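You operate a simulated robot arm through the tools that you are given. There is no shell and no other tool. Be economical: measure what you need, move in short steps, check, and stop when the job is done.

The job below is to be done with a simulated robot arm. You get a single attempt, and the scene is never put back.

JOB
Leak-test the clamped valve and put it in the tray the display names.
Fine: shut the bleed, pump to 4 bar or more, press the green TEST button; bleed to 0.0 before you free the clamp.

It is judged by the outcome, as a careful person would: the job done as asked, and still so three seconds after it is handed in. It fails if anything else is knocked over, pushed out of place, dropped, spilled or broken.

ROBOT AND FRAMES
A 6-joint arm with a two-finger parallel gripper, fixed in place. Base frame: the origin is at the foot of the arm, x ahead of it, y to its left, z up; the work surface is at about z = 0.004. Readings come in m, degrees, newtons and seconds.
With the tool pointing down near the work surface it reaches from about 0.16 to 0.4 m from the base axis. Its first joint turns from -66.0 to 66.0 degrees. Payload 1.57 kg.
Tool frame: the origin (TCP) lies between the finger pads and is the grasp point; the fingertips stand 0.03 m ahead of it; z points along the fingers, y is the line along which they close. The gripper opens to 0.08 m. The fingers are 0.017 m wide and 0.012 m thick; the gripper's body (0.04 by 0.082 m) begins 0.08 m behind the TCP.
Orientation is that of the tool frame in the base frame, as [roll, pitch, yaw] about the fixed x, y, z axes, in that order (R = Rz(yaw) Ry(pitch) Rx(roll)). With the fingers straight down and closing along the base's y, the tool's x points along the base's -x, its y along +y and its z along -z.

CONTROLS
- The arm moves only by the tool step_arm. Its argument "targets" is a list of rows, each an object of numbers (a shift or turn left out is 0, a gripper value left out holds the last): "tx", "ty", "tz": the shift along the base's x, y, z in units of 500 mm (1.0 is 500 mm); "rx", "ry", "rz": the turn, a rotation vector about the base's x, y, z in units of 120 degrees (1.0 is 120 degrees). In form: [{"tx": .., "ty": .., "tz": .., "rx": .., "ry": .., "rz": ..}, ...]. A call has 1 to 8 rows; each row is the pose to reach, as a shift and turn from the pose commanded when the call began. "fingers" is the finger opening in m, from 0 to 0.08, set as the call begins (left out, the last holds). A call with a number of a shift or a turn outside -1 to 1 is refused whole. Rows are played at 5 a second. More than 0.05 m and 8.6 degrees between two rows, or a gripper value outside its range, and nothing of the call is played. Where a pose cannot be reached the arm comes as near as it can. A force on the tool above 40 N (or 10 N above the force at the start of the call, whichever is more), or a blocked arm, ends the call early, and 0.2 s more pass. The fingers move at their own pace (about 0.153 m/s each) and stop on an object; they squeeze with about 43 N. The grip force told is the motor's: it shows also when the fingers shut on nothing. Time passes only in rows, and 0.2 s behind the last, so rows that repeat a pose let the fingers close. The reply holds the time, the measured pose of the TCP, the force on the tool along the base axes, the opening and the grip force, in the units named above and with some noise.
- Cameras (640 x 400 px; columns grow to the right, rows downward): "scene" is fixed at [0.067, -0.355, 0.4113]; the picture's right is [0.66, -0.75, 0.00], its down [-0.51, -0.45, -0.73] and it looks along [0.55, 0.49, -0.68] (base axes); focal length 214 px, centre (320, 200). "wrist" rides on the gripper at [-0.032, 0, -0.078] in the tool frame; the picture's right is [0.00, -1.00, 0.00], its down [0.97, 0.00, -0.24] and it looks along [0.24, 0.00, 0.97] (tool axes); focal length 218 px, centre (320, 200). There is no depth. A picture from a camera that has moved, and an enlarged one, comes with that camera's place and axes in the base frame and with its lens. The place of the scene camera against the robot may be out by one fixed shift of up to 0.012 m in any direction.
- grab_frame(camera): a new picture of that camera. No time passes.
- close_up(camera, box): a new picture of the part [left, top, right, bottom] of that camera's present view, enlarged. No time passes.
- job_done(): hands the job in; it is judged then, once.

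Work in short steps. Places have to be worked out from the pictures, the camera data and where the tool is seen: move nearer, look again, correct. Check each grasp and each placing, and mend what went wrong. You have 120 turns and 84 pictures in all, those below and enlarged ones among them. Open the gripper and draw the arm clear of the work before you hand the job in, unless the task says otherwise; then end with one line.

The tools are called after "Request:" as name(argument=value, ...) on one line, values as JSON. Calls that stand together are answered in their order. step_arm: Moves the arm, as the interface text tells. Its arguments: {"type":"object","properties":{"targets":{"type":"array"},"fingers":{"type":"number"}},"required":["targets"]} The other tools are called the same way: grab_frame (camera) takes a picture; close_up (camera, box) takes an enlarged picture of a part of a camera's view; job_done () hands the job in.

At the start:

```text
time: 0.0
tcp_pos: [0.1773, -0.1443, 0.3087]
ee_rot: [180.0, 0.1, -180.0]
wrist_force: [-0.3, 0.1, 0.3]
grip_width: 0.0801
finger_force: 0.0
```

scene: 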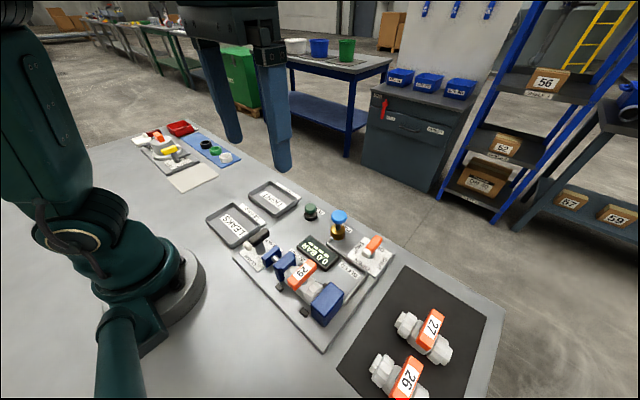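
wrist: 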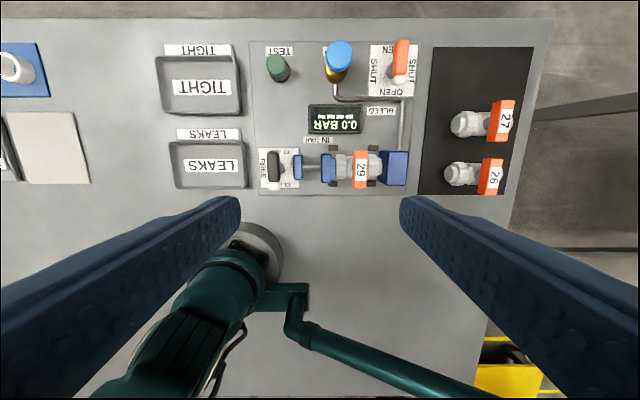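

I'll look closely at the fixture panel before moving.

Request:
close_up(camera="wrist", box=[240, 30, 440, 200])

Request:
close_up(camera="scene", box=[220, 190, 400, 350])

```text
2.35 times, centred on (340, 115) of wrist
camera zoom: at [0.2099, -0.144, 0.3877], right [0.0, -1.0, 0.0], down [-0.97, 0.0, 0.24], along [-0.24, 0.0, -0.97], focal length 514 px, centre (273, 400)
```

zoom: 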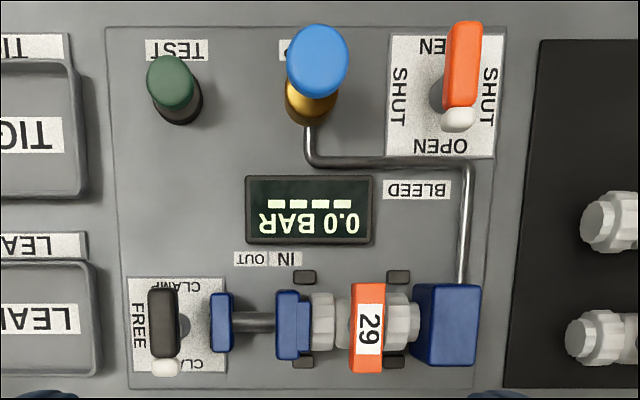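

```text
2.50 times, centred on (310, 270) of scene
camera zoom: at [0.067, -0.355, 0.4113], right [0.66, -0.75, 0.0], down [-0.51, -0.45, -0.73], along [0.55, 0.49, -0.68], focal length 536 px, centre (345, 25)
```

zoom: 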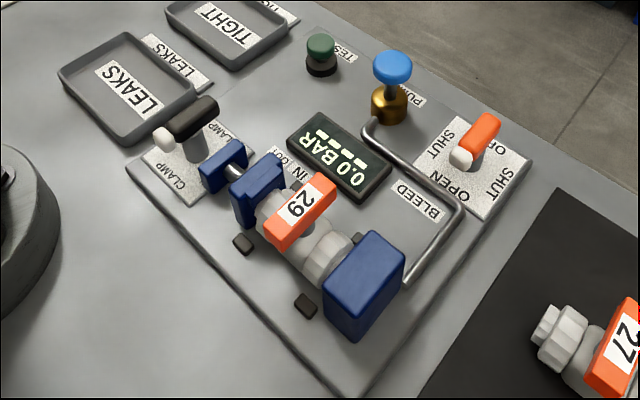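

Display reads 0.0 BAR; the bleed lever sits at OPEN with its pivot about (0.322, -0.256), the pump is about (0.321, -0.168), TEST about (0.318, -0.083) and the clamp about (0.173, -0.074). I move above the bleed lever, staying high, to look again.

Request:
step_arm(targets=[{"tx": 0.058, "ty": -0.045, "tz": -0.05}, {"tx": 0.116, "ty": -0.09, "tz": -0.1}, {"tx": 0.174, "ty": -0.135, "tz": -0.15}, {"tx": 0.232, "ty": -0.18, "tz": -0.2}, {"tx": 0.29, "ty": -0.224, "tz": -0.25}, {"tx": 0.29, "ty": -0.224, "tz": -0.28}], fingers=0.08)

Request:
grab_frame(camera="wrist")

Request:
grab_frame(camera="scene")

```text
time: 1.4
tcp_pos: [0.2994, -0.2417, 0.1663]
ee_rot: [180.0, 0.1, 180.0]
wrist_force: [-0.3, -0.6, -0.2]
grip_width: 0.0802
finger_force: 0.2
out of reach, approached as far as the arm can: row 4, 5, 6
```

```text
79 pictures are left
camera wrist: at [0.3325, -0.2411, 0.2456], right [0.0, -1.0, 0.0], down [-0.97, 0.0, 0.24], along [-0.24, 0.0, -0.97], focal length 218 px, centre (320, 200)
```

wrist: 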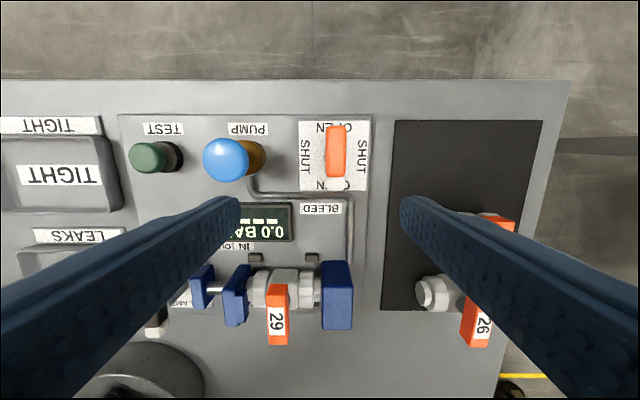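

```text
78 pictures are left
```

scene: 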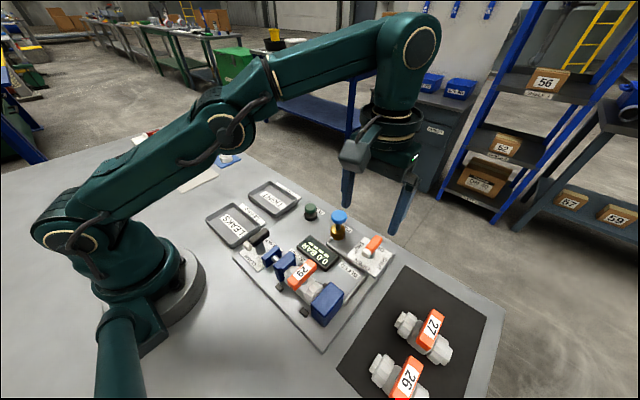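

The bleed pivot is about (0.323, -0.255) with the lever top near z 0.05, just past straight-down reach. I'll tilt the fingers outward 20° about y, which should extend reach while still closing along y.

Request:
step_arm(targets=[{"ry": -0.055}, {"ry": -0.11}, {"ry": -0.1667}, {"ry": -0.1667}], fingers=0.045)

```text
time: 2.4
tcp_pos: [0.2996, -0.2418, 0.166]
ee_rot: [180.0, 20.3, -180.0]
wrist_force: [-0.3, -0.1, 0.0]
grip_width: 0.045
finger_force: 0.0
```

The command baseline follows the measured pose. Next I move over the lever at z 0.10 and look.

Request:
step_arm(targets=[{"tx": 0.018, "ty": -0.013, "tz": -0.066}, {"tx": 0.037, "ty": -0.0264, "tz": -0.132}])

Request:
grab_frame(camera="wrist")

Request:
close_up(camera="scene", box=[280, 130, 460, 300])

```text
time: 3.0
tcp_pos: [0.3157, -0.2537, 0.0978]
ee_rot: [-180.0, 20.1, 180.0]
wrist_force: [-0.3, 0.6, -0.2]
grip_width: 0.0448
finger_force: 0.0
```

```text
77 pictures are left
camera wrist: at [0.3193, -0.2535, 0.1834], right [0.0, -1.0, 0.0], down [-0.99, 0.0, -0.11], along [0.11, 0.0, -0.99], focal length 218 px, centre (320, 200)
```

wrist: 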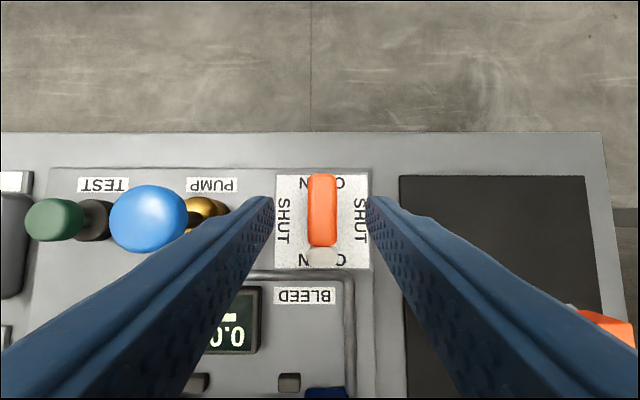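

```text
2.35 times, centred on (370, 215) of scene
camera zoom: at [0.067, -0.355, 0.4113], right [0.66, -0.75, 0.0], down [-0.51, -0.45, -0.73], along [0.55, 0.49, -0.68], focal length 505 px, centre (202, 165)
```

zoom: 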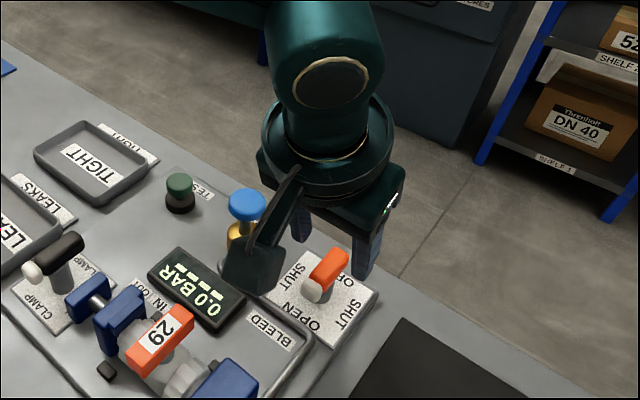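

The lever is centred between the fingers with its pivot at (0.321, -0.255). I descend until the pads straddle the bar.

Request:
step_arm(targets=[{"tx": 0.002, "ty": -0.002, "tz": -0.045}, {"tx": 0.003, "ty": -0.003, "tz": -0.09}])

Request:
grab_frame(camera="wrist")

Request:
close_up(camera="scene", box=[310, 170, 430, 280])

```text
time: 3.6
tcp_pos: [0.3183, -0.2553, 0.0527]
ee_rot: [180.0, 20.0, 179.9]
wrist_force: [0.2, -0.1, 0.3]
grip_width: 0.045
finger_force: 0.0
```

```text
75 pictures are left
camera wrist: at [0.3209, -0.2564, 0.1373], right [0.0, -1.0, 0.0], down [-0.99, 0.0, -0.11], along [0.11, 0.0, -0.99], focal length 218 px, centre (320, 200)
```

wrist: 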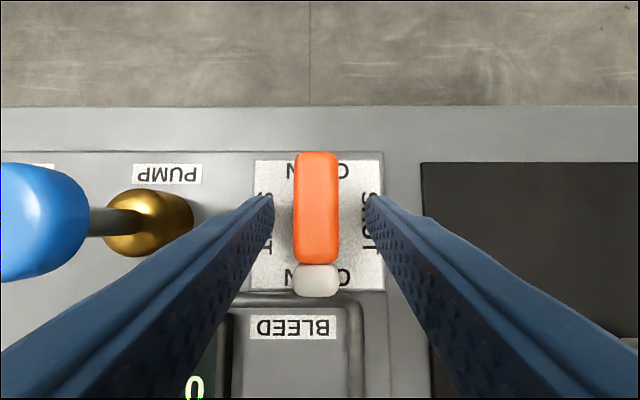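

```text
3.64 times, centred on (370, 225) of scene
camera zoom: at [0.067, -0.355, 0.4113], right [0.66, -0.75, 0.0], down [-0.51, -0.45, -0.73], along [0.55, 0.49, -0.68], focal length 780 px, centre (138, 109)
```

zoom: 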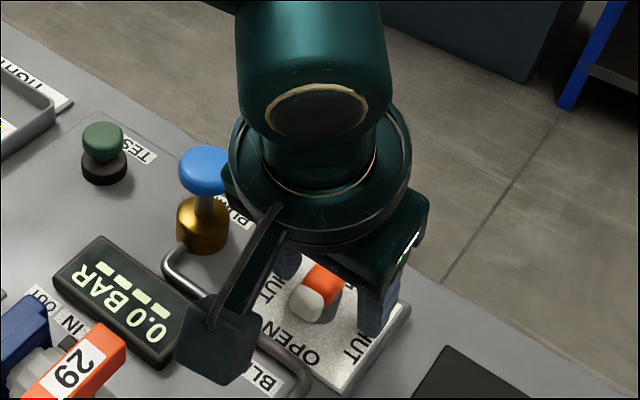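

The fingers straddle the lever. Before gripping I check what hangs off the gripper's rear side, since it would swing towards the pump during a clockwise turn.

Request:
grab_frame(camera="scene")

```text
73 pictures are left
```

scene: 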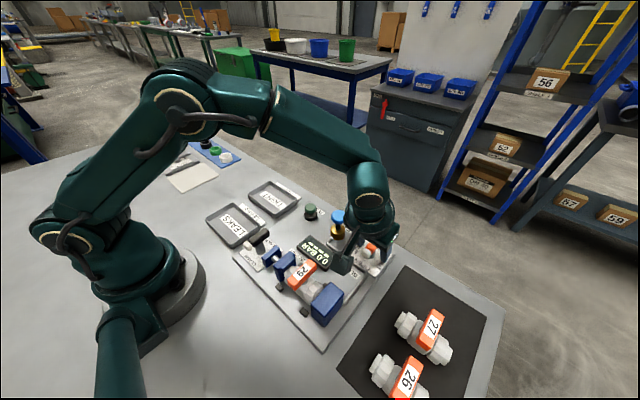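

The rear box would end near the pump knob at this tilt, so I reduce the tilt to 10° in place and see whether the reach still holds.

Request:
step_arm(targets=[{"ry": 0.042, "tx": 0.002}, {"ry": 0.0833, "tx": 0.004}])

```text
time: 4.2
tcp_pos: [0.3205, -0.2553, 0.0524]
ee_rot: [-180.0, 10.0, -179.9]
wrist_force: [1.5, 0.0, 0.5]
grip_width: 0.0451
finger_force: 0.0
```

Reach is fine at 10°. I close on the lever.

Request:
step_arm(targets=[{}, {}, {}], fingers=0.0)

Request:
grab_frame(camera="scene")

```text
time: 5.0
tcp_pos: [0.3214, -0.2546, 0.054]
ee_rot: [179.9, 10.2, -179.9]
wrist_force: [0.6, 2.0, 1.6]
grip_width: 0.0199
finger_force: 33.5
```

```text
72 pictures are left
```

scene: 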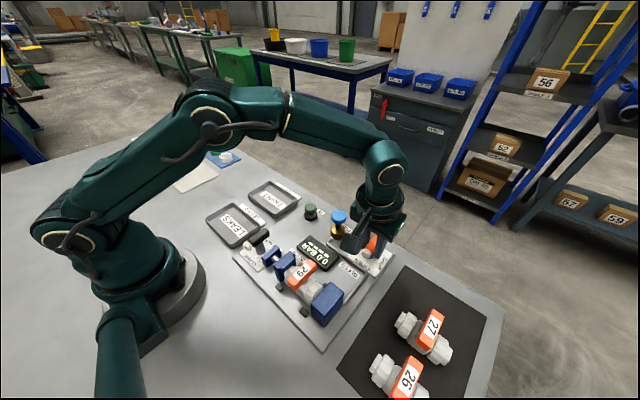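

The lever is held at width 0.020. I turn it clockwise 45° in small rows, then check.

Request:
step_arm(targets=[{"rz": -0.0625}, {"rz": -0.125}, {"rz": -0.1875}, {"rz": -0.25}, {"rz": -0.3125}, {"rz": -0.375}])

Request:
close_up(camera="scene", box=[290, 150, 450, 290])

Request:
grab_frame(camera="wrist")

```text
time: 6.4
tcp_pos: [0.3197, -0.2539, 0.0543]
ee_rot: [179.9, 9.9, 134.9]
wrist_force: [-7.7, 14.0, -4.6]
grip_width: 0.0195
finger_force: 33.1
```

```text
2.86 times, centred on (370, 220) of scene
camera zoom: at [0.067, -0.355, 0.4113], right [0.66, -0.75, 0.0], down [-0.51, -0.45, -0.73], along [0.55, 0.49, -0.68], focal length 613 px, centre (177, 143)
```

zoom: 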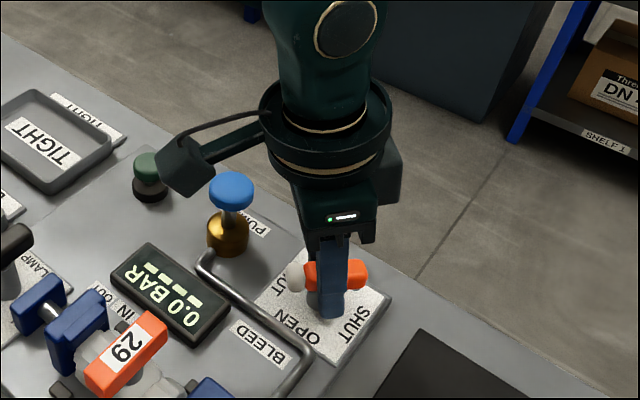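

```text
70 pictures are left
camera wrist: at [0.3334, -0.2667, 0.1366], right [-0.71, -0.71, 0.0], down [-0.7, 0.71, 0.07], along [-0.05, 0.05, -1.0], focal length 218 px, centre (320, 200)
```

wrist: 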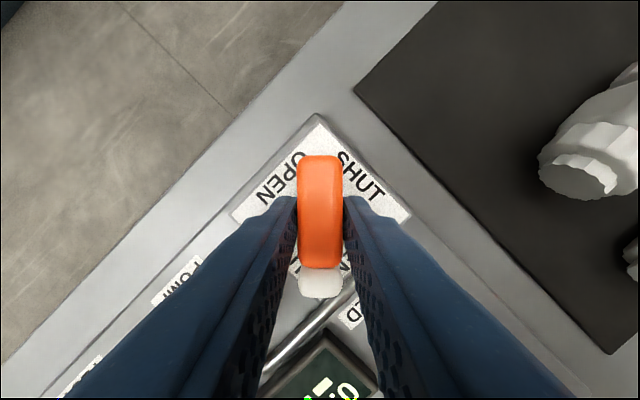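

The lever is turning with the gripper and the box is clear above the pump so far. I continue to 90° with a small easing shift for the side force.

Request:
step_arm(targets=[{"rz": -0.0625, "ty": 0.002, "tx": -0.001}, {"rz": -0.125, "ty": 0.003, "tx": -0.002}, {"rz": -0.1875, "ty": 0.003, "tx": -0.002}, {"rz": -0.25, "ty": 0.003, "tx": -0.002}])

Request:
close_up(camera="scene", box=[290, 150, 450, 290])

```text
time: 7.4
tcp_pos: [0.3206, -0.2527, 0.0535]
ee_rot: [179.9, 10.1, 104.9]
wrist_force: [10.9, 3.6, -24.2]
grip_width: 0.0195
finger_force: 33.1
```

```text
2.86 times, centred on (370, 220) of scene
camera zoom: at [0.0671, -0.355, 0.4112], right [0.66, -0.75, 0.0], down [-0.51, -0.45, -0.73], along [0.55, 0.49, -0.68], focal length 613 px, centre (177, 143)
```

zoom: 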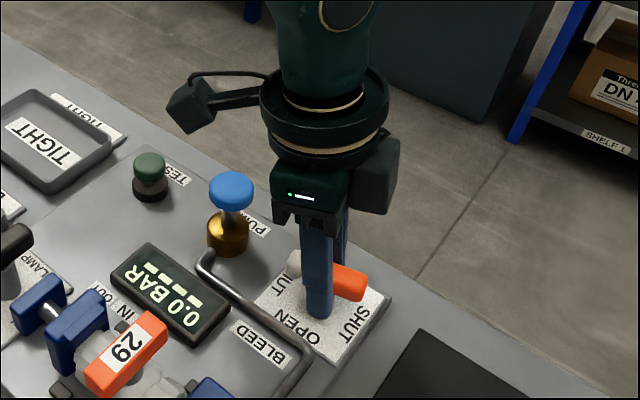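

Fifteen degrees remain; the vertical load is the tilted grip twisting on the bar, so I ease down slightly while finishing.

Request:
step_arm(targets=[{"rz": -0.0625, "tz": -0.003, "tx": 0.001}, {"rz": -0.13, "tz": -0.004, "tx": 0.002}])

Request:
close_up(camera="scene", box=[290, 150, 450, 290])

Request:
grab_frame(camera="wrist")

```text
time: 8.0
tcp_pos: [0.3217, -0.2532, 0.0528]
ee_rot: [179.9, 10.1, 89.3]
wrist_force: [-2.1, 20.5, 18.6]
grip_width: 0.02
finger_force: 34.1
```

```text
2.86 times, centred on (370, 220) of scene
camera zoom: at [0.0669, -0.3549, 0.4113], right [0.66, -0.75, 0.0], down [-0.51, -0.45, -0.73], along [0.55, 0.49, -0.68], focal length 613 px, centre (177, 143)
```

zoom: 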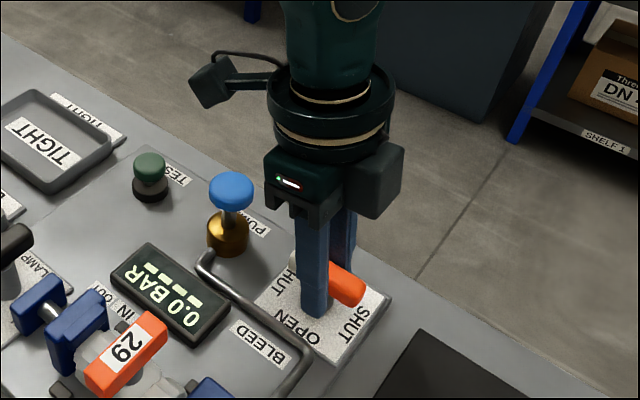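

```text
67 pictures are left
camera wrist: at [0.3214, -0.2717, 0.1365], right [-1.0, 0.01, 0.0], down [0.01, 1.0, 0.07], along [0.0, 0.07, -1.0], focal length 218 px, centre (320, 200)
```

wrist: 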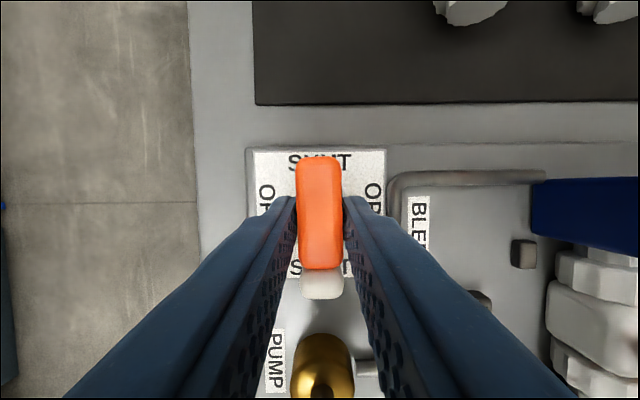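

The lever now points along SHUT. I release and lift straight up.

Request:
step_arm(targets=[{}, {}], fingers=0.045)

Request:
step_arm(targets=[{"tz": 0.08}, {"tz": 0.16, "ty": 0.01}, {"tz": 0.2, "ty": 0.06, "rx": 0.04}, {"tz": 0.2, "ty": 0.12, "rx": 0.0833}])

Request:
grab_frame(camera="wrist")

Request:
close_up(camera="scene", box=[290, 150, 450, 290])

```text
time: 8.6
tcp_pos: [0.3212, -0.2548, 0.0518]
ee_rot: [-180.0, 10.2, 89.4]
wrist_force: [0.4, 1.0, -0.2]
grip_width: 0.045
finger_force: 0.0
```

```text
time: 9.6
tcp_pos: [0.3219, -0.192, 0.1519]
ee_rot: [-179.9, 0.1, 89.6]
wrist_force: [1.0, -0.6, 0.2]
grip_width: 0.0452
finger_force: 0.1
```

```text
66 pictures are left
camera wrist: at [0.3203, -0.2235, 0.2299], right [-1.0, 0.01, 0.0], down [0.01, 0.97, 0.24], along [0.0, 0.24, -0.97], focal length 218 px, centre (320, 200)
```

wrist: 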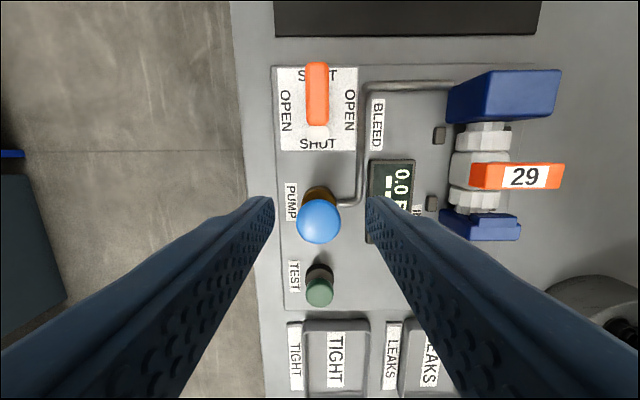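

```text
2.86 times, centred on (370, 220) of scene
camera zoom: at [0.067, -0.355, 0.4113], right [0.66, -0.75, 0.0], down [-0.51, -0.45, -0.73], along [0.55, 0.49, -0.68], focal length 613 px, centre (177, 143)
```

zoom: 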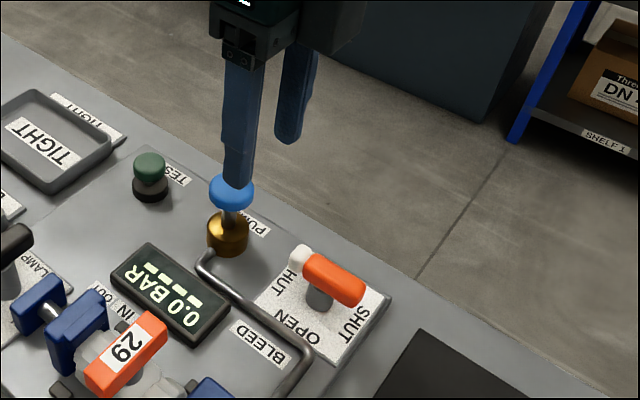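

Bleed is clearly at SHUT. The pump knob is about (0.321, -0.170) with its top near 0.08; I close the fingers and line up above it.

Request:
step_arm(targets=[{"ty": 0.022}, {"ty": 0.044}, {"ty": 0.044, "tz": -0.03}, {"ty": 0.044, "tz": -0.06}], fingers=0.0)

Request:
grab_frame(camera="wrist")

Request:
close_up(camera="scene", box=[290, 150, 450, 290])

```text
time: 10.6
tcp_pos: [0.3218, -0.1703, 0.122]
ee_rot: [-179.9, 0.1, 89.4]
wrist_force: [0.1, 0.7, -0.1]
grip_width: 0.0
finger_force: 21.5
```

```text
64 pictures are left
camera wrist: at [0.3215, -0.2027, 0.2009], right [-1.0, 0.01, 0.0], down [0.01, 0.97, 0.24], along [0.0, 0.24, -0.97], focal length 218 px, centre (320, 200)
```

wrist: 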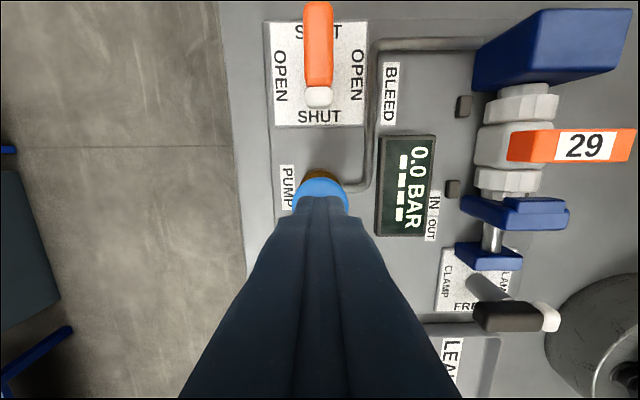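

```text
2.86 times, centred on (370, 220) of scene
camera zoom: at [0.067, -0.355, 0.4113], right [0.66, -0.75, 0.0], down [-0.51, -0.45, -0.73], along [0.55, 0.49, -0.68], focal length 613 px, centre (177, 143)
```

zoom: 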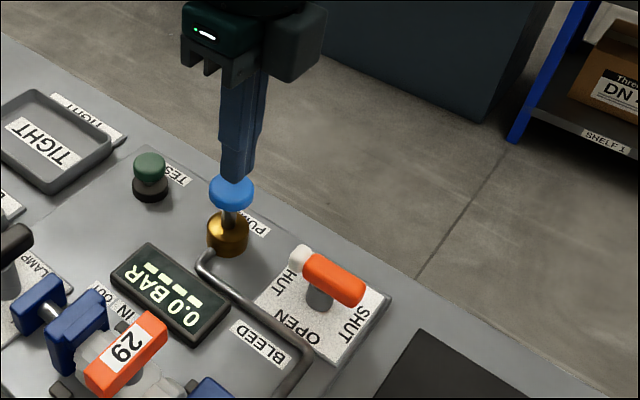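

The fingertips are centred over the knob. I make one trial stroke down 3 cm and back up.

Request:
step_arm(targets=[{"tz": -0.02}, {"tz": -0.04}, {"tz": -0.06}, {"tz": -0.06}, {"tz": -0.03}, {"tz": 0.0}])

Request:
close_up(camera="scene", box=[290, 150, 450, 290])

```text
time: 12.0
tcp_pos: [0.3208, -0.1717, 0.123]
ee_rot: [-179.9, 0.1, 89.4]
wrist_force: [0.9, 0.4, -0.8]
grip_width: 0.0
finger_force: 21.5
```

```text
2.86 times, centred on (370, 220) of scene
camera zoom: at [0.067, -0.355, 0.4113], right [0.66, -0.75, 0.0], down [-0.51, -0.45, -0.73], along [0.55, 0.49, -0.68], focal length 613 px, centre (177, 143)
```

zoom: 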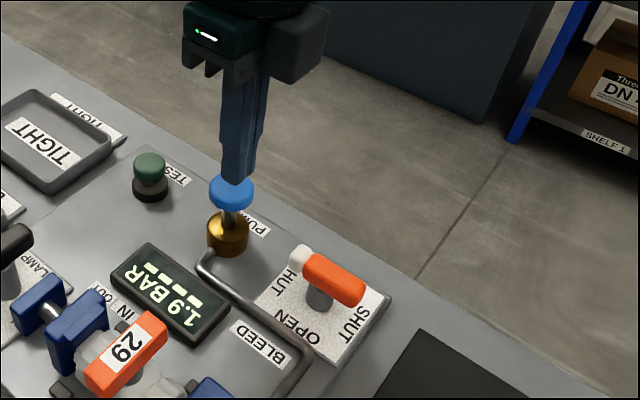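

One stroke gave 1.9 bar. I make two more.

Request:
step_arm(targets=[{"tz": -0.02}, {"tz": -0.04}, {"tz": -0.06}, {"tz": -0.06}, {"tz": -0.03}, {"tz": 0.0}])

Request:
close_up(camera="scene", box=[290, 220, 370, 290])

```text
time: 13.4
tcp_pos: [0.3223, -0.171, 0.1211]
ee_rot: [-179.9, 0.2, 89.4]
wrist_force: [-0.5, 0.6, -0.7]
grip_width: 0.0
finger_force: 21.8
```

```text
5.71 times, centred on (330, 255) of scene
camera zoom: at [0.067, -0.355, 0.4113], right [0.66, -0.75, 0.0], down [-0.51, -0.45, -0.73], along [0.55, 0.49, -0.68], focal length 1226 px, centre (263, -114)
```

zoom: 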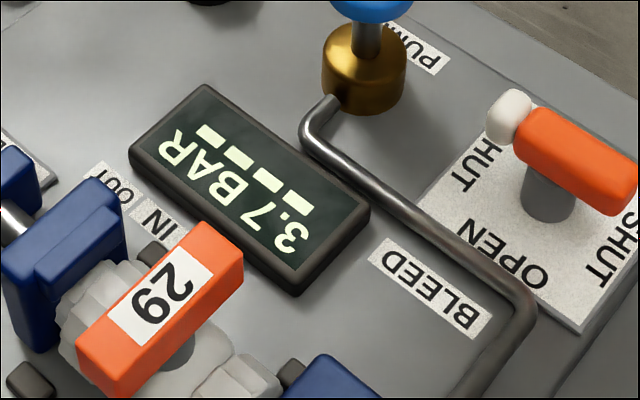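

3.7 bar: one more stroke, then straight on to above the TEST button.

Request:
step_arm(targets=[{"tz": -0.02}, {"tz": -0.04}, {"tz": -0.06}, {"tz": -0.06}, {"tz": -0.03}, {"tz": 0.01}, {"tz": 0.01, "ty": 0.08}, {"tz": 0.0, "ty": 0.16}])

Request:
grab_frame(camera="wrist")

Request:
close_up(camera="scene", box=[270, 150, 430, 290])

```text
time: 15.2
tcp_pos: [0.3222, -0.0906, 0.1197]
ee_rot: [-179.9, 0.1, 89.4]
wrist_force: [0.2, -0.2, 0.2]
grip_width: 0.0
finger_force: 20.8
```

```text
60 pictures are left
camera wrist: at [0.3212, -0.1231, 0.199], right [-1.0, 0.01, 0.0], down [0.01, 0.97, 0.24], along [0.0, 0.24, -0.97], focal length 218 px, centre (320, 200)
```

wrist: 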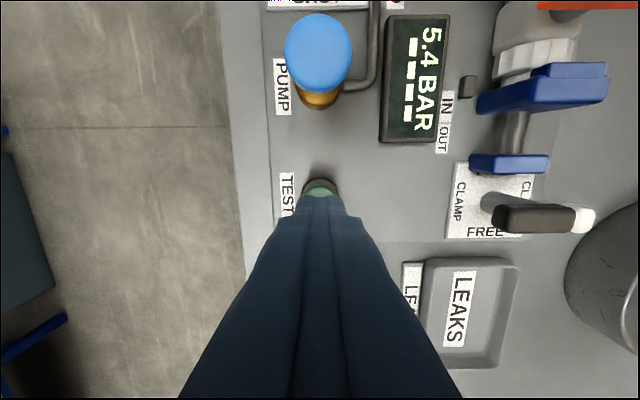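

```text
2.86 times, centred on (350, 220) of scene
camera zoom: at [0.067, -0.355, 0.4113], right [0.66, -0.75, 0.0], down [-0.51, -0.45, -0.73], along [0.55, 0.49, -0.68], focal length 613 px, centre (234, 143)
```

zoom: 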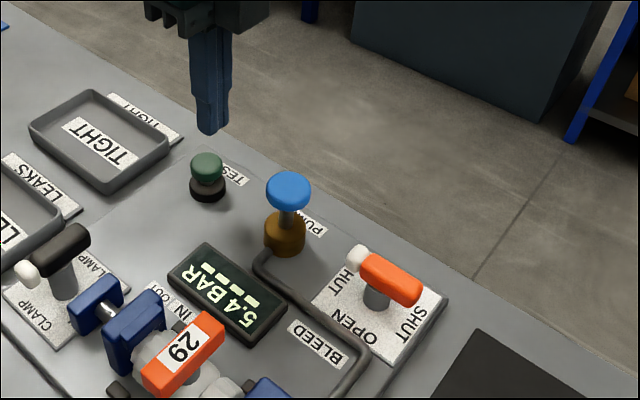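

5.4 bar, and the fingertips are over the TEST button. I press it down gently.

Request:
step_arm(targets=[{"tz": -0.04, "ty": 0.003}, {"tz": -0.06, "ty": 0.003}, {"tz": -0.075, "ty": 0.003}, {"tz": -0.085, "ty": 0.003}, {"tz": -0.095, "ty": 0.003}, {"tz": -0.06, "ty": 0.003}, {"tz": 0.0, "ty": 0.003}])

Request:
close_up(camera="scene", box=[270, 150, 430, 290])

```text
time: 16.8
tcp_pos: [0.3227, -0.0895, 0.1233]
ee_rot: [-179.9, 0.1, 89.5]
wrist_force: [0.2, 0.4, -0.2]
grip_width: 0.0
finger_force: 21.2
```

```text
2.86 times, centred on (350, 220) of scene
camera zoom: at [0.067, -0.355, 0.4113], right [0.66, -0.75, 0.0], down [-0.51, -0.45, -0.73], along [0.55, 0.49, -0.68], focal length 613 px, centre (234, 143)
```

zoom: 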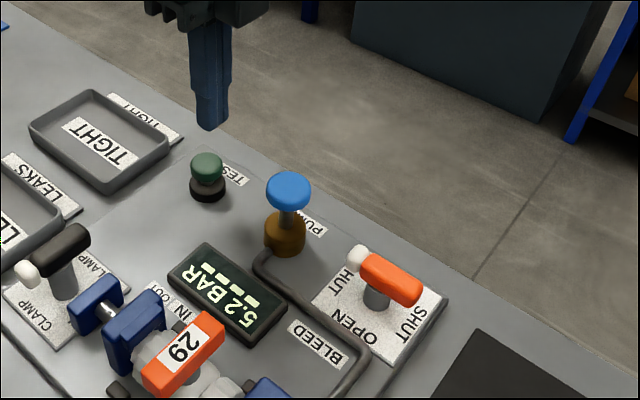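

No verdict yet. I wait a moment and read the display again.

Request:
step_arm(targets=[{}, {}, {}, {}, {}])

Request:
close_up(camera="scene", box=[290, 220, 370, 290])

```text
time: 18.0
tcp_pos: [0.3237, -0.0904, 0.1223]
ee_rot: [-179.9, 0.1, 89.4]
wrist_force: [0.6, -0.4, 0.0]
grip_width: 0.0001
finger_force: 21.5
```

```text
5.71 times, centred on (330, 255) of scene
camera zoom: at [0.067, -0.355, 0.4113], right [0.66, -0.75, 0.0], down [-0.51, -0.45, -0.73], along [0.55, 0.49, -0.68], focal length 1226 px, centre (263, -114)
```

zoom: 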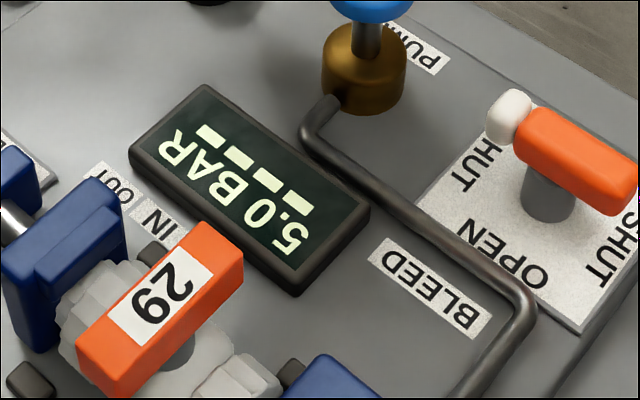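

Still dashes, so the button was not pressed far enough. I go deeper and stay down to read the force.

Request:
step_arm(targets=[{"tz": -0.05}, {"tz": -0.09}, {"tz": -0.1}, {"tz": -0.108}, {"tz": -0.116}])

Request:
close_up(camera="scene", box=[270, 150, 430, 290])

```text
time: 19.2
tcp_pos: [0.3214, -0.0885, 0.0697]
ee_rot: [179.8, 0.2, 89.5]
wrist_force: [-6.6, 3.3, 24.9]
grip_width: 0.0
finger_force: 21.3
stopped in row 5: the force on the tool passed its limit (the readings are from after the stop); the commanded pose is now the measured one
```

```text
2.86 times, centred on (350, 220) of scene
camera zoom: at [0.0669, -0.355, 0.4113], right [0.66, -0.75, 0.0], down [-0.51, -0.45, -0.73], along [0.55, 0.49, -0.68], focal length 613 px, centre (234, 143)
```

zoom: 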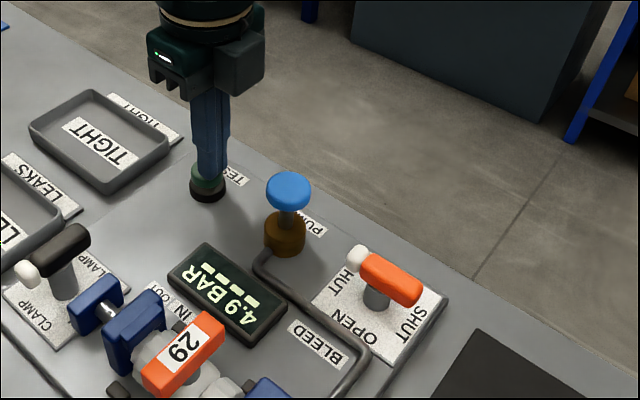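

The button has bottomed out. I hold it a little and re-read the display.

Request:
step_arm(targets=[{}, {}, {}, {}])

Request:
close_up(camera="scene", box=[270, 150, 430, 290])

```text
time: 20.2
tcp_pos: [0.3209, -0.0892, 0.0677]
ee_rot: [179.8, 0.2, 89.5]
wrist_force: [-6.9, 3.8, 37.5]
grip_width: 0.0
finger_force: 21.1
```

```text
2.86 times, centred on (350, 220) of scene
camera zoom: at [0.0669, -0.3549, 0.4113], right [0.66, -0.75, 0.0], down [-0.51, -0.45, -0.73], along [0.55, 0.49, -0.68], focal length 613 px, centre (234, 143)
```

zoom: 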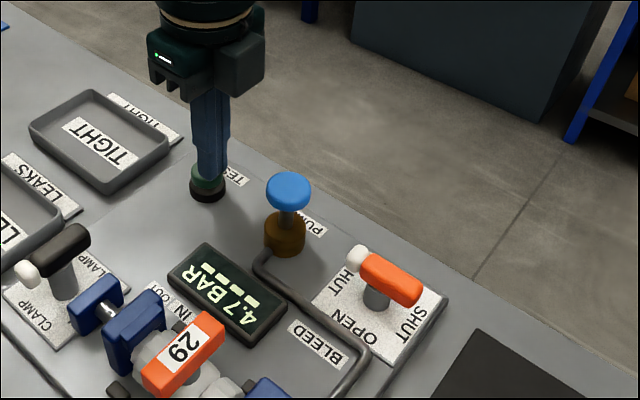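

Possibly the reading comes on release or after a timed test; I lift off and look.

Request:
step_arm(targets=[{"tz": 0.02}, {"tz": 0.05}, {"tz": 0.1}, {"tz": 0.1}])

Request:
close_up(camera="scene", box=[270, 150, 430, 290])

```text
time: 21.2
tcp_pos: [0.3204, -0.0895, 0.118]
ee_rot: [180.0, 0.0, 89.5]
wrist_force: [0.5, 0.5, 0.8]
grip_width: 0.0003
finger_force: 21.5
```

```text
2.86 times, centred on (350, 220) of scene
camera zoom: at [0.067, -0.355, 0.4113], right [0.66, -0.75, 0.0], down [-0.51, -0.45, -0.73], along [0.55, 0.49, -0.68], focal length 613 px, centre (234, 143)
```

zoom: 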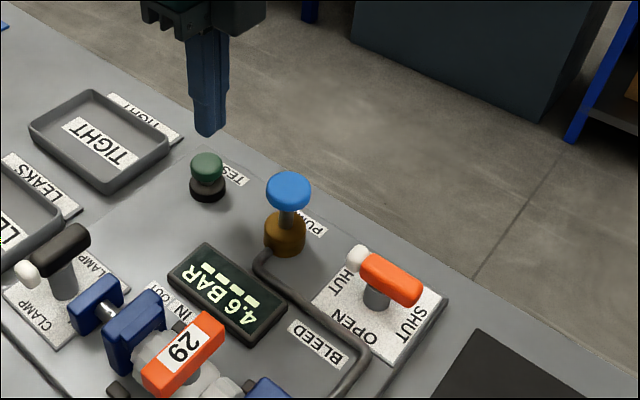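

The cap springs back without a verdict, so I may have been off-centre, resting on the collar. I open the fingers and measure the button properly.

Request:
step_arm(targets=[{"tz": 0.03}, {"tz": 0.06}], fingers=0.08)

Request:
close_up(camera="wrist", box=[260, 130, 420, 250])

Request:
close_up(camera="scene", box=[290, 190, 350, 240])

```text
time: 21.8
tcp_pos: [0.3209, -0.0888, 0.1461]
ee_rot: [179.9, 0.2, 89.3]
wrist_force: [0.5, 0.6, 0.9]
grip_width: 0.08
finger_force: 0.1
```

```text
3.33 times, centred on (340, 190) of wrist
camera zoom: at [0.3204, -0.1206, 0.2257], right [-1.0, 0.01, 0.0], down [0.01, 0.97, 0.24], along [0.0, 0.24, -0.97], focal length 728 px, centre (253, 233)
```

zoom: 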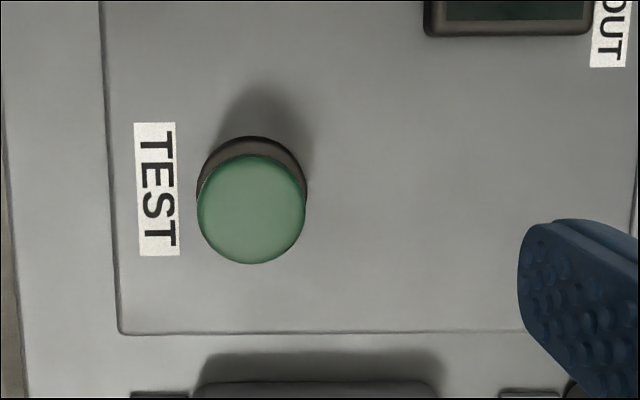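

```text
8.00 times, centred on (320, 215) of scene
camera zoom: at [0.067, -0.355, 0.4113], right [0.66, -0.75, 0.0], down [-0.51, -0.45, -0.73], along [0.55, 0.49, -0.68], focal length 1716 px, centre (320, 80)
```

zoom: 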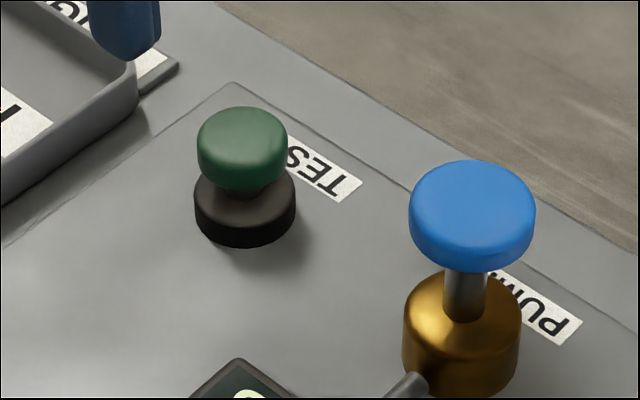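

The cap centre is at (0.321, -0.083), so I was 6 mm off. Pressure has sagged to about 4.5, so I add one pump stroke first, then return centred over the button.

Request:
step_arm(targets=[{"ty": -0.08}, {"ty": -0.1624}, {"ty": -0.1624, "tz": -0.048}, {"ty": -0.1624, "tz": -0.08}, {"ty": -0.1624, "tz": -0.108}, {"ty": -0.1624, "tz": -0.108}, {"ty": -0.1624, "tz": -0.06}, {"ty": -0.1624, "tz": -0.02}], fingers=0.0)

Request:
step_arm(targets=[{"ty": 0.08}, {"ty": 0.174, "tz": -0.02}, {"ty": 0.174, "tz": -0.09}, {"ty": 0.174, "tz": -0.115}, {"ty": 0.174, "tz": -0.13}, {"ty": 0.174, "tz": -0.136}, {"ty": 0.174, "tz": -0.142}])

Request:
close_up(camera="scene", box=[280, 190, 360, 270])

```text
time: 23.6
tcp_pos: [0.3198, -0.1701, 0.1385]
ee_rot: [179.8, 0.1, 89.5]
wrist_force: [-0.4, 0.0, -0.9]
grip_width: 0.0
finger_force: 20.8
```

```text
time: 25.2
tcp_pos: [0.3213, -0.0832, 0.0697]
ee_rot: [179.8, 0.1, 89.5]
wrist_force: [-10.9, -2.9, 31.9]
grip_width: 0.0003
finger_force: 21.1
```

```text
5.00 times, centred on (320, 230) of scene
camera zoom: at [0.0669, -0.355, 0.4113], right [0.66, -0.75, 0.0], down [-0.51, -0.45, -0.73], along [0.55, 0.49, -0.68], focal length 1072 px, centre (320, 50)
```

zoom: 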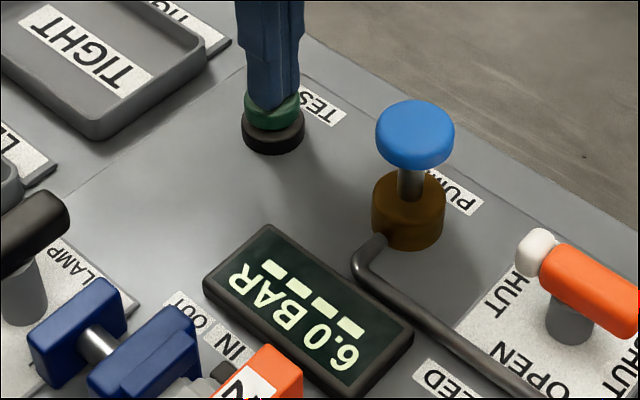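

Centred and pressed at 6.0 bar. I hold here for about 1.6 s and read.

Request:
step_arm(targets=[{"tz": -0.002}, {"tz": -0.004}, {"tz": -0.004}, {"tz": -0.004}, {"tz": -0.004}, {"tz": -0.004}, {"tz": -0.004}, {"tz": -0.004}])

Request:
close_up(camera="scene", box=[280, 190, 360, 270])

```text
time: 25.6
tcp_pos: [0.3223, -0.0839, 0.0697]
ee_rot: [179.8, 0.2, 89.4]
wrist_force: [-7.5, 4.6, 25.3]
grip_width: 0.0001
finger_force: 21.0
stopped in row 1: the force on the tool passed its limit (the readings are from after the stop); the commanded pose is now the measured one
```

```text
5.00 times, centred on (320, 230) of scene
camera zoom: at [0.0669, -0.3549, 0.4113], right [0.66, -0.75, 0.0], down [-0.51, -0.45, -0.73], along [0.55, 0.49, -0.68], focal length 1072 px, centre (320, 50)
```

zoom: 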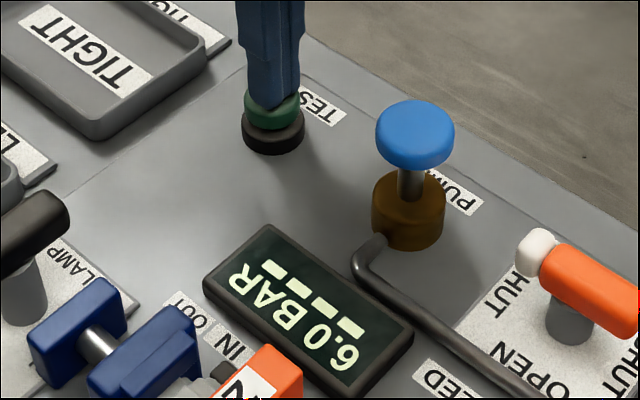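

Fully depressed at the stop; I simply hold without adding force and watch for a timed verdict.

Request:
step_arm(targets=[{}, {}, {}, {}, {}, {}, {}, {}])

Request:
close_up(camera="scene", box=[280, 190, 360, 270])

```text
time: 27.4
tcp_pos: [0.3214, -0.0838, 0.069]
ee_rot: [179.6, 0.2, 89.5]
wrist_force: [-8.2, 3.4, 37.4]
grip_width: 0.0
finger_force: 21.3
```

```text
5.00 times, centred on (320, 230) of scene
camera zoom: at [0.0669, -0.3549, 0.4113], right [0.66, -0.75, 0.0], down [-0.51, -0.45, -0.73], along [0.55, 0.49, -0.68], focal length 1072 px, centre (320, 50)
```

zoom: 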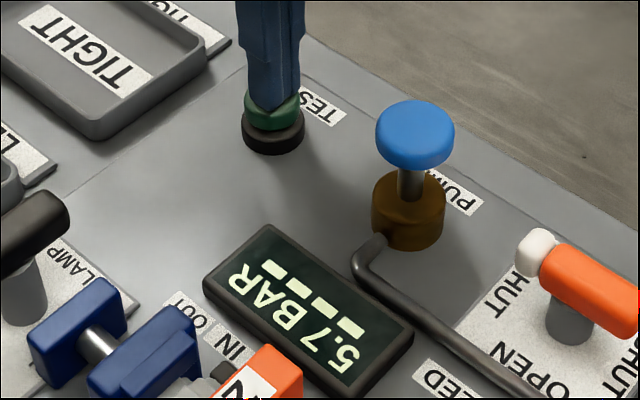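

Nothing while held. I release and wait two seconds before reading again.

Request:
step_arm(targets=[{"tz": 0.02}, {"tz": 0.06}, {"tz": 0.1}, {"tz": 0.1}, {"tz": 0.1}, {"tz": 0.1}, {"tz": 0.1}, {"tz": 0.1}])

Request:
close_up(camera="scene", box=[270, 190, 390, 330])

```text
time: 29.2
tcp_pos: [0.322, -0.0828, 0.1176]
ee_rot: [179.8, 0.3, 89.6]
wrist_force: [0.3, 0.4, -0.3]
grip_width: 0.0
finger_force: 21.2
```

```text
2.86 times, centred on (330, 260) of scene
camera zoom: at [0.067, -0.355, 0.4113], right [0.66, -0.75, 0.0], down [-0.51, -0.45, -0.73], along [0.55, 0.49, -0.68], focal length 613 px, centre (291, 29)
```

zoom: 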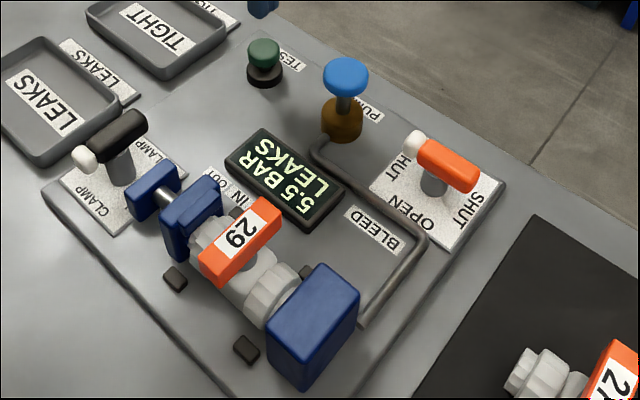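

The display reads LEAKS at 5.5 bar. Now to bleed: I lift, pass over the pump and return above the bleed lever with the same 10° outward tilt.

Request:
step_arm(targets=[{"tz": 0.07}, {"tz": 0.07, "ty": -0.09}, {"tz": 0.07, "ty": -0.18}, {"tz": 0.06, "ty": -0.26, "rx": -0.04}, {"tz": 0.0, "ty": -0.32, "rx": -0.0833}, {"tz": -0.03, "ty": -0.342, "rx": -0.0833}], fingers=0.045)

Request:
grab_frame(camera="wrist")

```text
time: 30.6
tcp_pos: [0.3228, -0.2536, 0.1025]
ee_rot: [179.7, 10.3, 89.4]
wrist_force: [-1.1, 0.3, -0.3]
grip_width: 0.045
finger_force: 0.0
```

```text
47 pictures are left
camera wrist: at [0.3217, -0.2715, 0.185], right [-1.0, 0.01, 0.0], down [0.01, 1.0, 0.06], along [0.01, 0.06, -1.0], focal length 218 px, centre (320, 200)
```

wrist: 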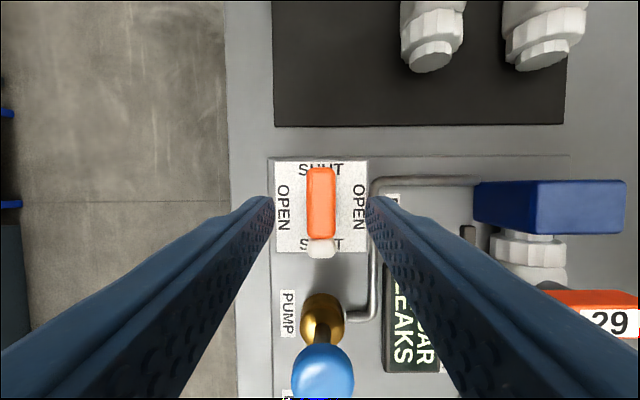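

Centred over the shut lever. I descend and grip it.

Request:
step_arm(targets=[{"tz": -0.05, "tx": -0.001}, {"tz": -0.098, "tx": -0.002, "ty": -0.001}])

Request:
step_arm(targets=[{}, {}], fingers=0.0)

Request:
step_arm(targets=[{"rz": 0.0625}, {"rz": 0.125}, {"rz": 0.1875}, {"rz": 0.25}, {"rz": 0.3125}, {"rz": 0.375}])

Request:
close_up(camera="scene", box=[280, 170, 440, 300])

```text
time: 31.2
tcp_pos: [0.3208, -0.2562, 0.0534]
ee_rot: [179.7, 10.1, 89.4]
wrist_force: [-0.8, 1.0, 0.4]
grip_width: 0.0449
finger_force: 0.1
```

```text
time: 31.8
tcp_pos: [0.323, -0.2545, 0.0531]
ee_rot: [179.2, 10.3, 89.5]
wrist_force: [24.1, -5.7, -14.1]
grip_width: 0.0197
finger_force: 33.7
```

```text
time: 32.7
tcp_pos: [0.3212, -0.2539, 0.0532]
ee_rot: [179.6, 10.3, 115.8]
wrist_force: [3.5, -2.0, -1.3]
grip_width: 0.0197
finger_force: 33.8
stopped in row 4: the force on the tool passed its limit (the readings are from after the stop); the commanded pose is now the measured one
```

```text
3.08 times, centred on (360, 235) of scene
camera zoom: at [0.0669, -0.355, 0.4113], right [0.66, -0.75, 0.0], down [-0.51, -0.45, -0.73], along [0.55, 0.49, -0.68], focal length 660 px, centre (197, 92)
```

zoom: 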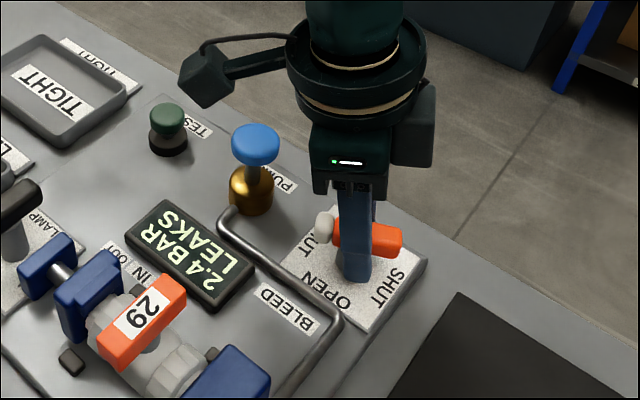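

The pressure is already falling (2.4 bar) and the stored force has been relieved. I keep turning toward OPEN.

Request:
step_arm(targets=[{"rz": 0.0625}, {"rz": 0.125}, {"rz": 0.1875}, {"rz": 0.25}, {"rz": 0.3125}, {"rz": 0.375}])

Request:
close_up(camera="scene", box=[280, 170, 440, 300])

```text
time: 34.1
tcp_pos: [0.3225, -0.2553, 0.0528]
ee_rot: [179.4, 10.2, 160.9]
wrist_force: [10.2, 3.9, -12.7]
grip_width: 0.0198
finger_force: 34.0
```

```text
3.08 times, centred on (360, 235) of scene
camera zoom: at [0.067, -0.355, 0.4113], right [0.66, -0.75, 0.0], down [-0.51, -0.45, -0.73], along [0.55, 0.49, -0.68], focal length 660 px, centre (197, 92)
```

zoom: 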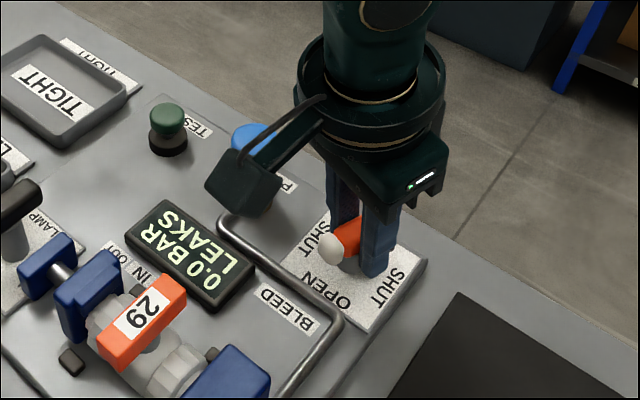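

0.0 BAR already. I finish the last ~19° so the lever sits at OPEN as found.

Request:
step_arm(targets=[{"rz": 0.055}, {"rz": 0.11}, {"rz": 0.16}])

Request:
step_arm(targets=[{}, {}], fingers=0.045)

Request:
step_arm(targets=[{"tz": 0.08}, {"tz": 0.16, "tx": -0.01}, {"tz": 0.24, "tx": -0.06, "ry": 0.04}, {"tz": 0.28, "tx": -0.1, "ry": 0.0833, "ty": 0.04}])

Request:
grab_frame(camera="scene")

```text
time: 34.9
tcp_pos: [0.3223, -0.2547, 0.0533]
ee_rot: [179.4, 10.2, -179.9]
wrist_force: [-6.5, 12.0, 17.1]
grip_width: 0.0198
finger_force: 34.1
```

```text
time: 35.5
tcp_pos: [0.3219, -0.2558, 0.0526]
ee_rot: [179.4, 10.3, 180.0]
wrist_force: [1.0, 0.2, 0.7]
grip_width: 0.045
finger_force: 0.1
```

```text
time: 36.5
tcp_pos: [0.2741, -0.2369, 0.1955]
ee_rot: [179.5, 0.3, -180.0]
wrist_force: [0.4, 1.2, 0.4]
grip_width: 0.0451
finger_force: 0.2
```

```text
44 pictures are left
```

scene: 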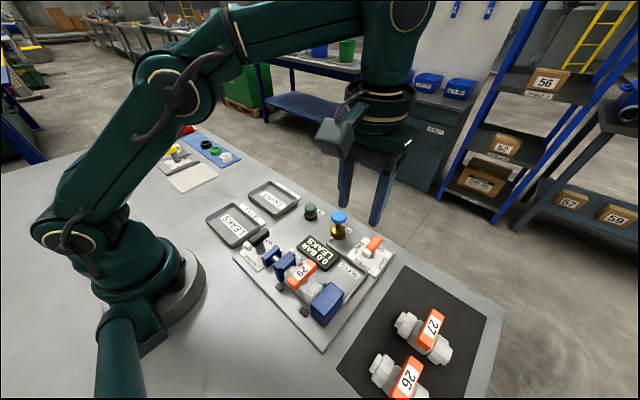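

Bleed is open, the display shows 0.0 BAR / LEAKS. I move above the clamp lever for a closer look.

Request:
step_arm(targets=[{"tx": -0.04, "ty": 0.065}, {"tx": -0.08, "ty": 0.13}, {"tx": -0.12, "ty": 0.195, "tz": -0.02}, {"tx": -0.16, "ty": 0.26, "tz": -0.04}, {"tx": -0.188, "ty": 0.326, "tz": -0.06}])

Request:
grab_frame(camera="wrist")

Request:
close_up(camera="scene", box=[200, 190, 360, 330])

```text
time: 37.7
tcp_pos: [0.1813, -0.0743, 0.1623]
ee_rot: [179.5, 0.4, -180.0]
wrist_force: [0.1, 0.4, -0.7]
grip_width: 0.0449
finger_force: 0.0
```

```text
43 pictures are left
camera wrist: at [0.2113, -0.0742, 0.2413], right [0.0, -1.0, -0.01], down [-0.97, 0.0, 0.23], along [-0.23, 0.01, -0.97], focal length 218 px, centre (320, 200)
```

wrist: 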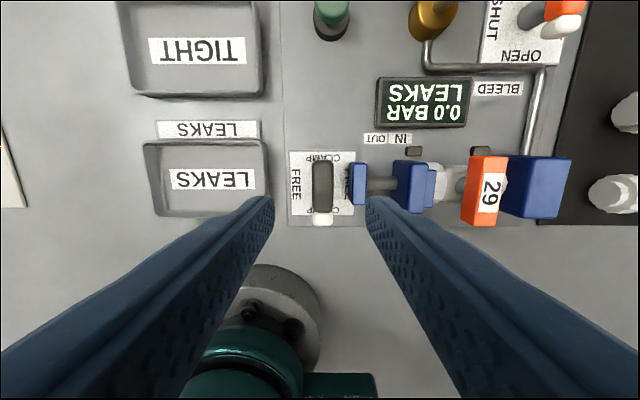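

```text
2.86 times, centred on (280, 260) of scene
camera zoom: at [0.067, -0.355, 0.4113], right [0.66, -0.75, 0.0], down [-0.51, -0.45, -0.73], along [0.55, 0.49, -0.68], focal length 613 px, centre (434, 29)
```

zoom: 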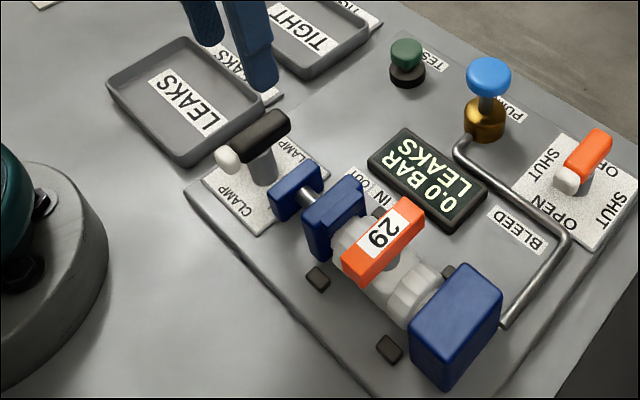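

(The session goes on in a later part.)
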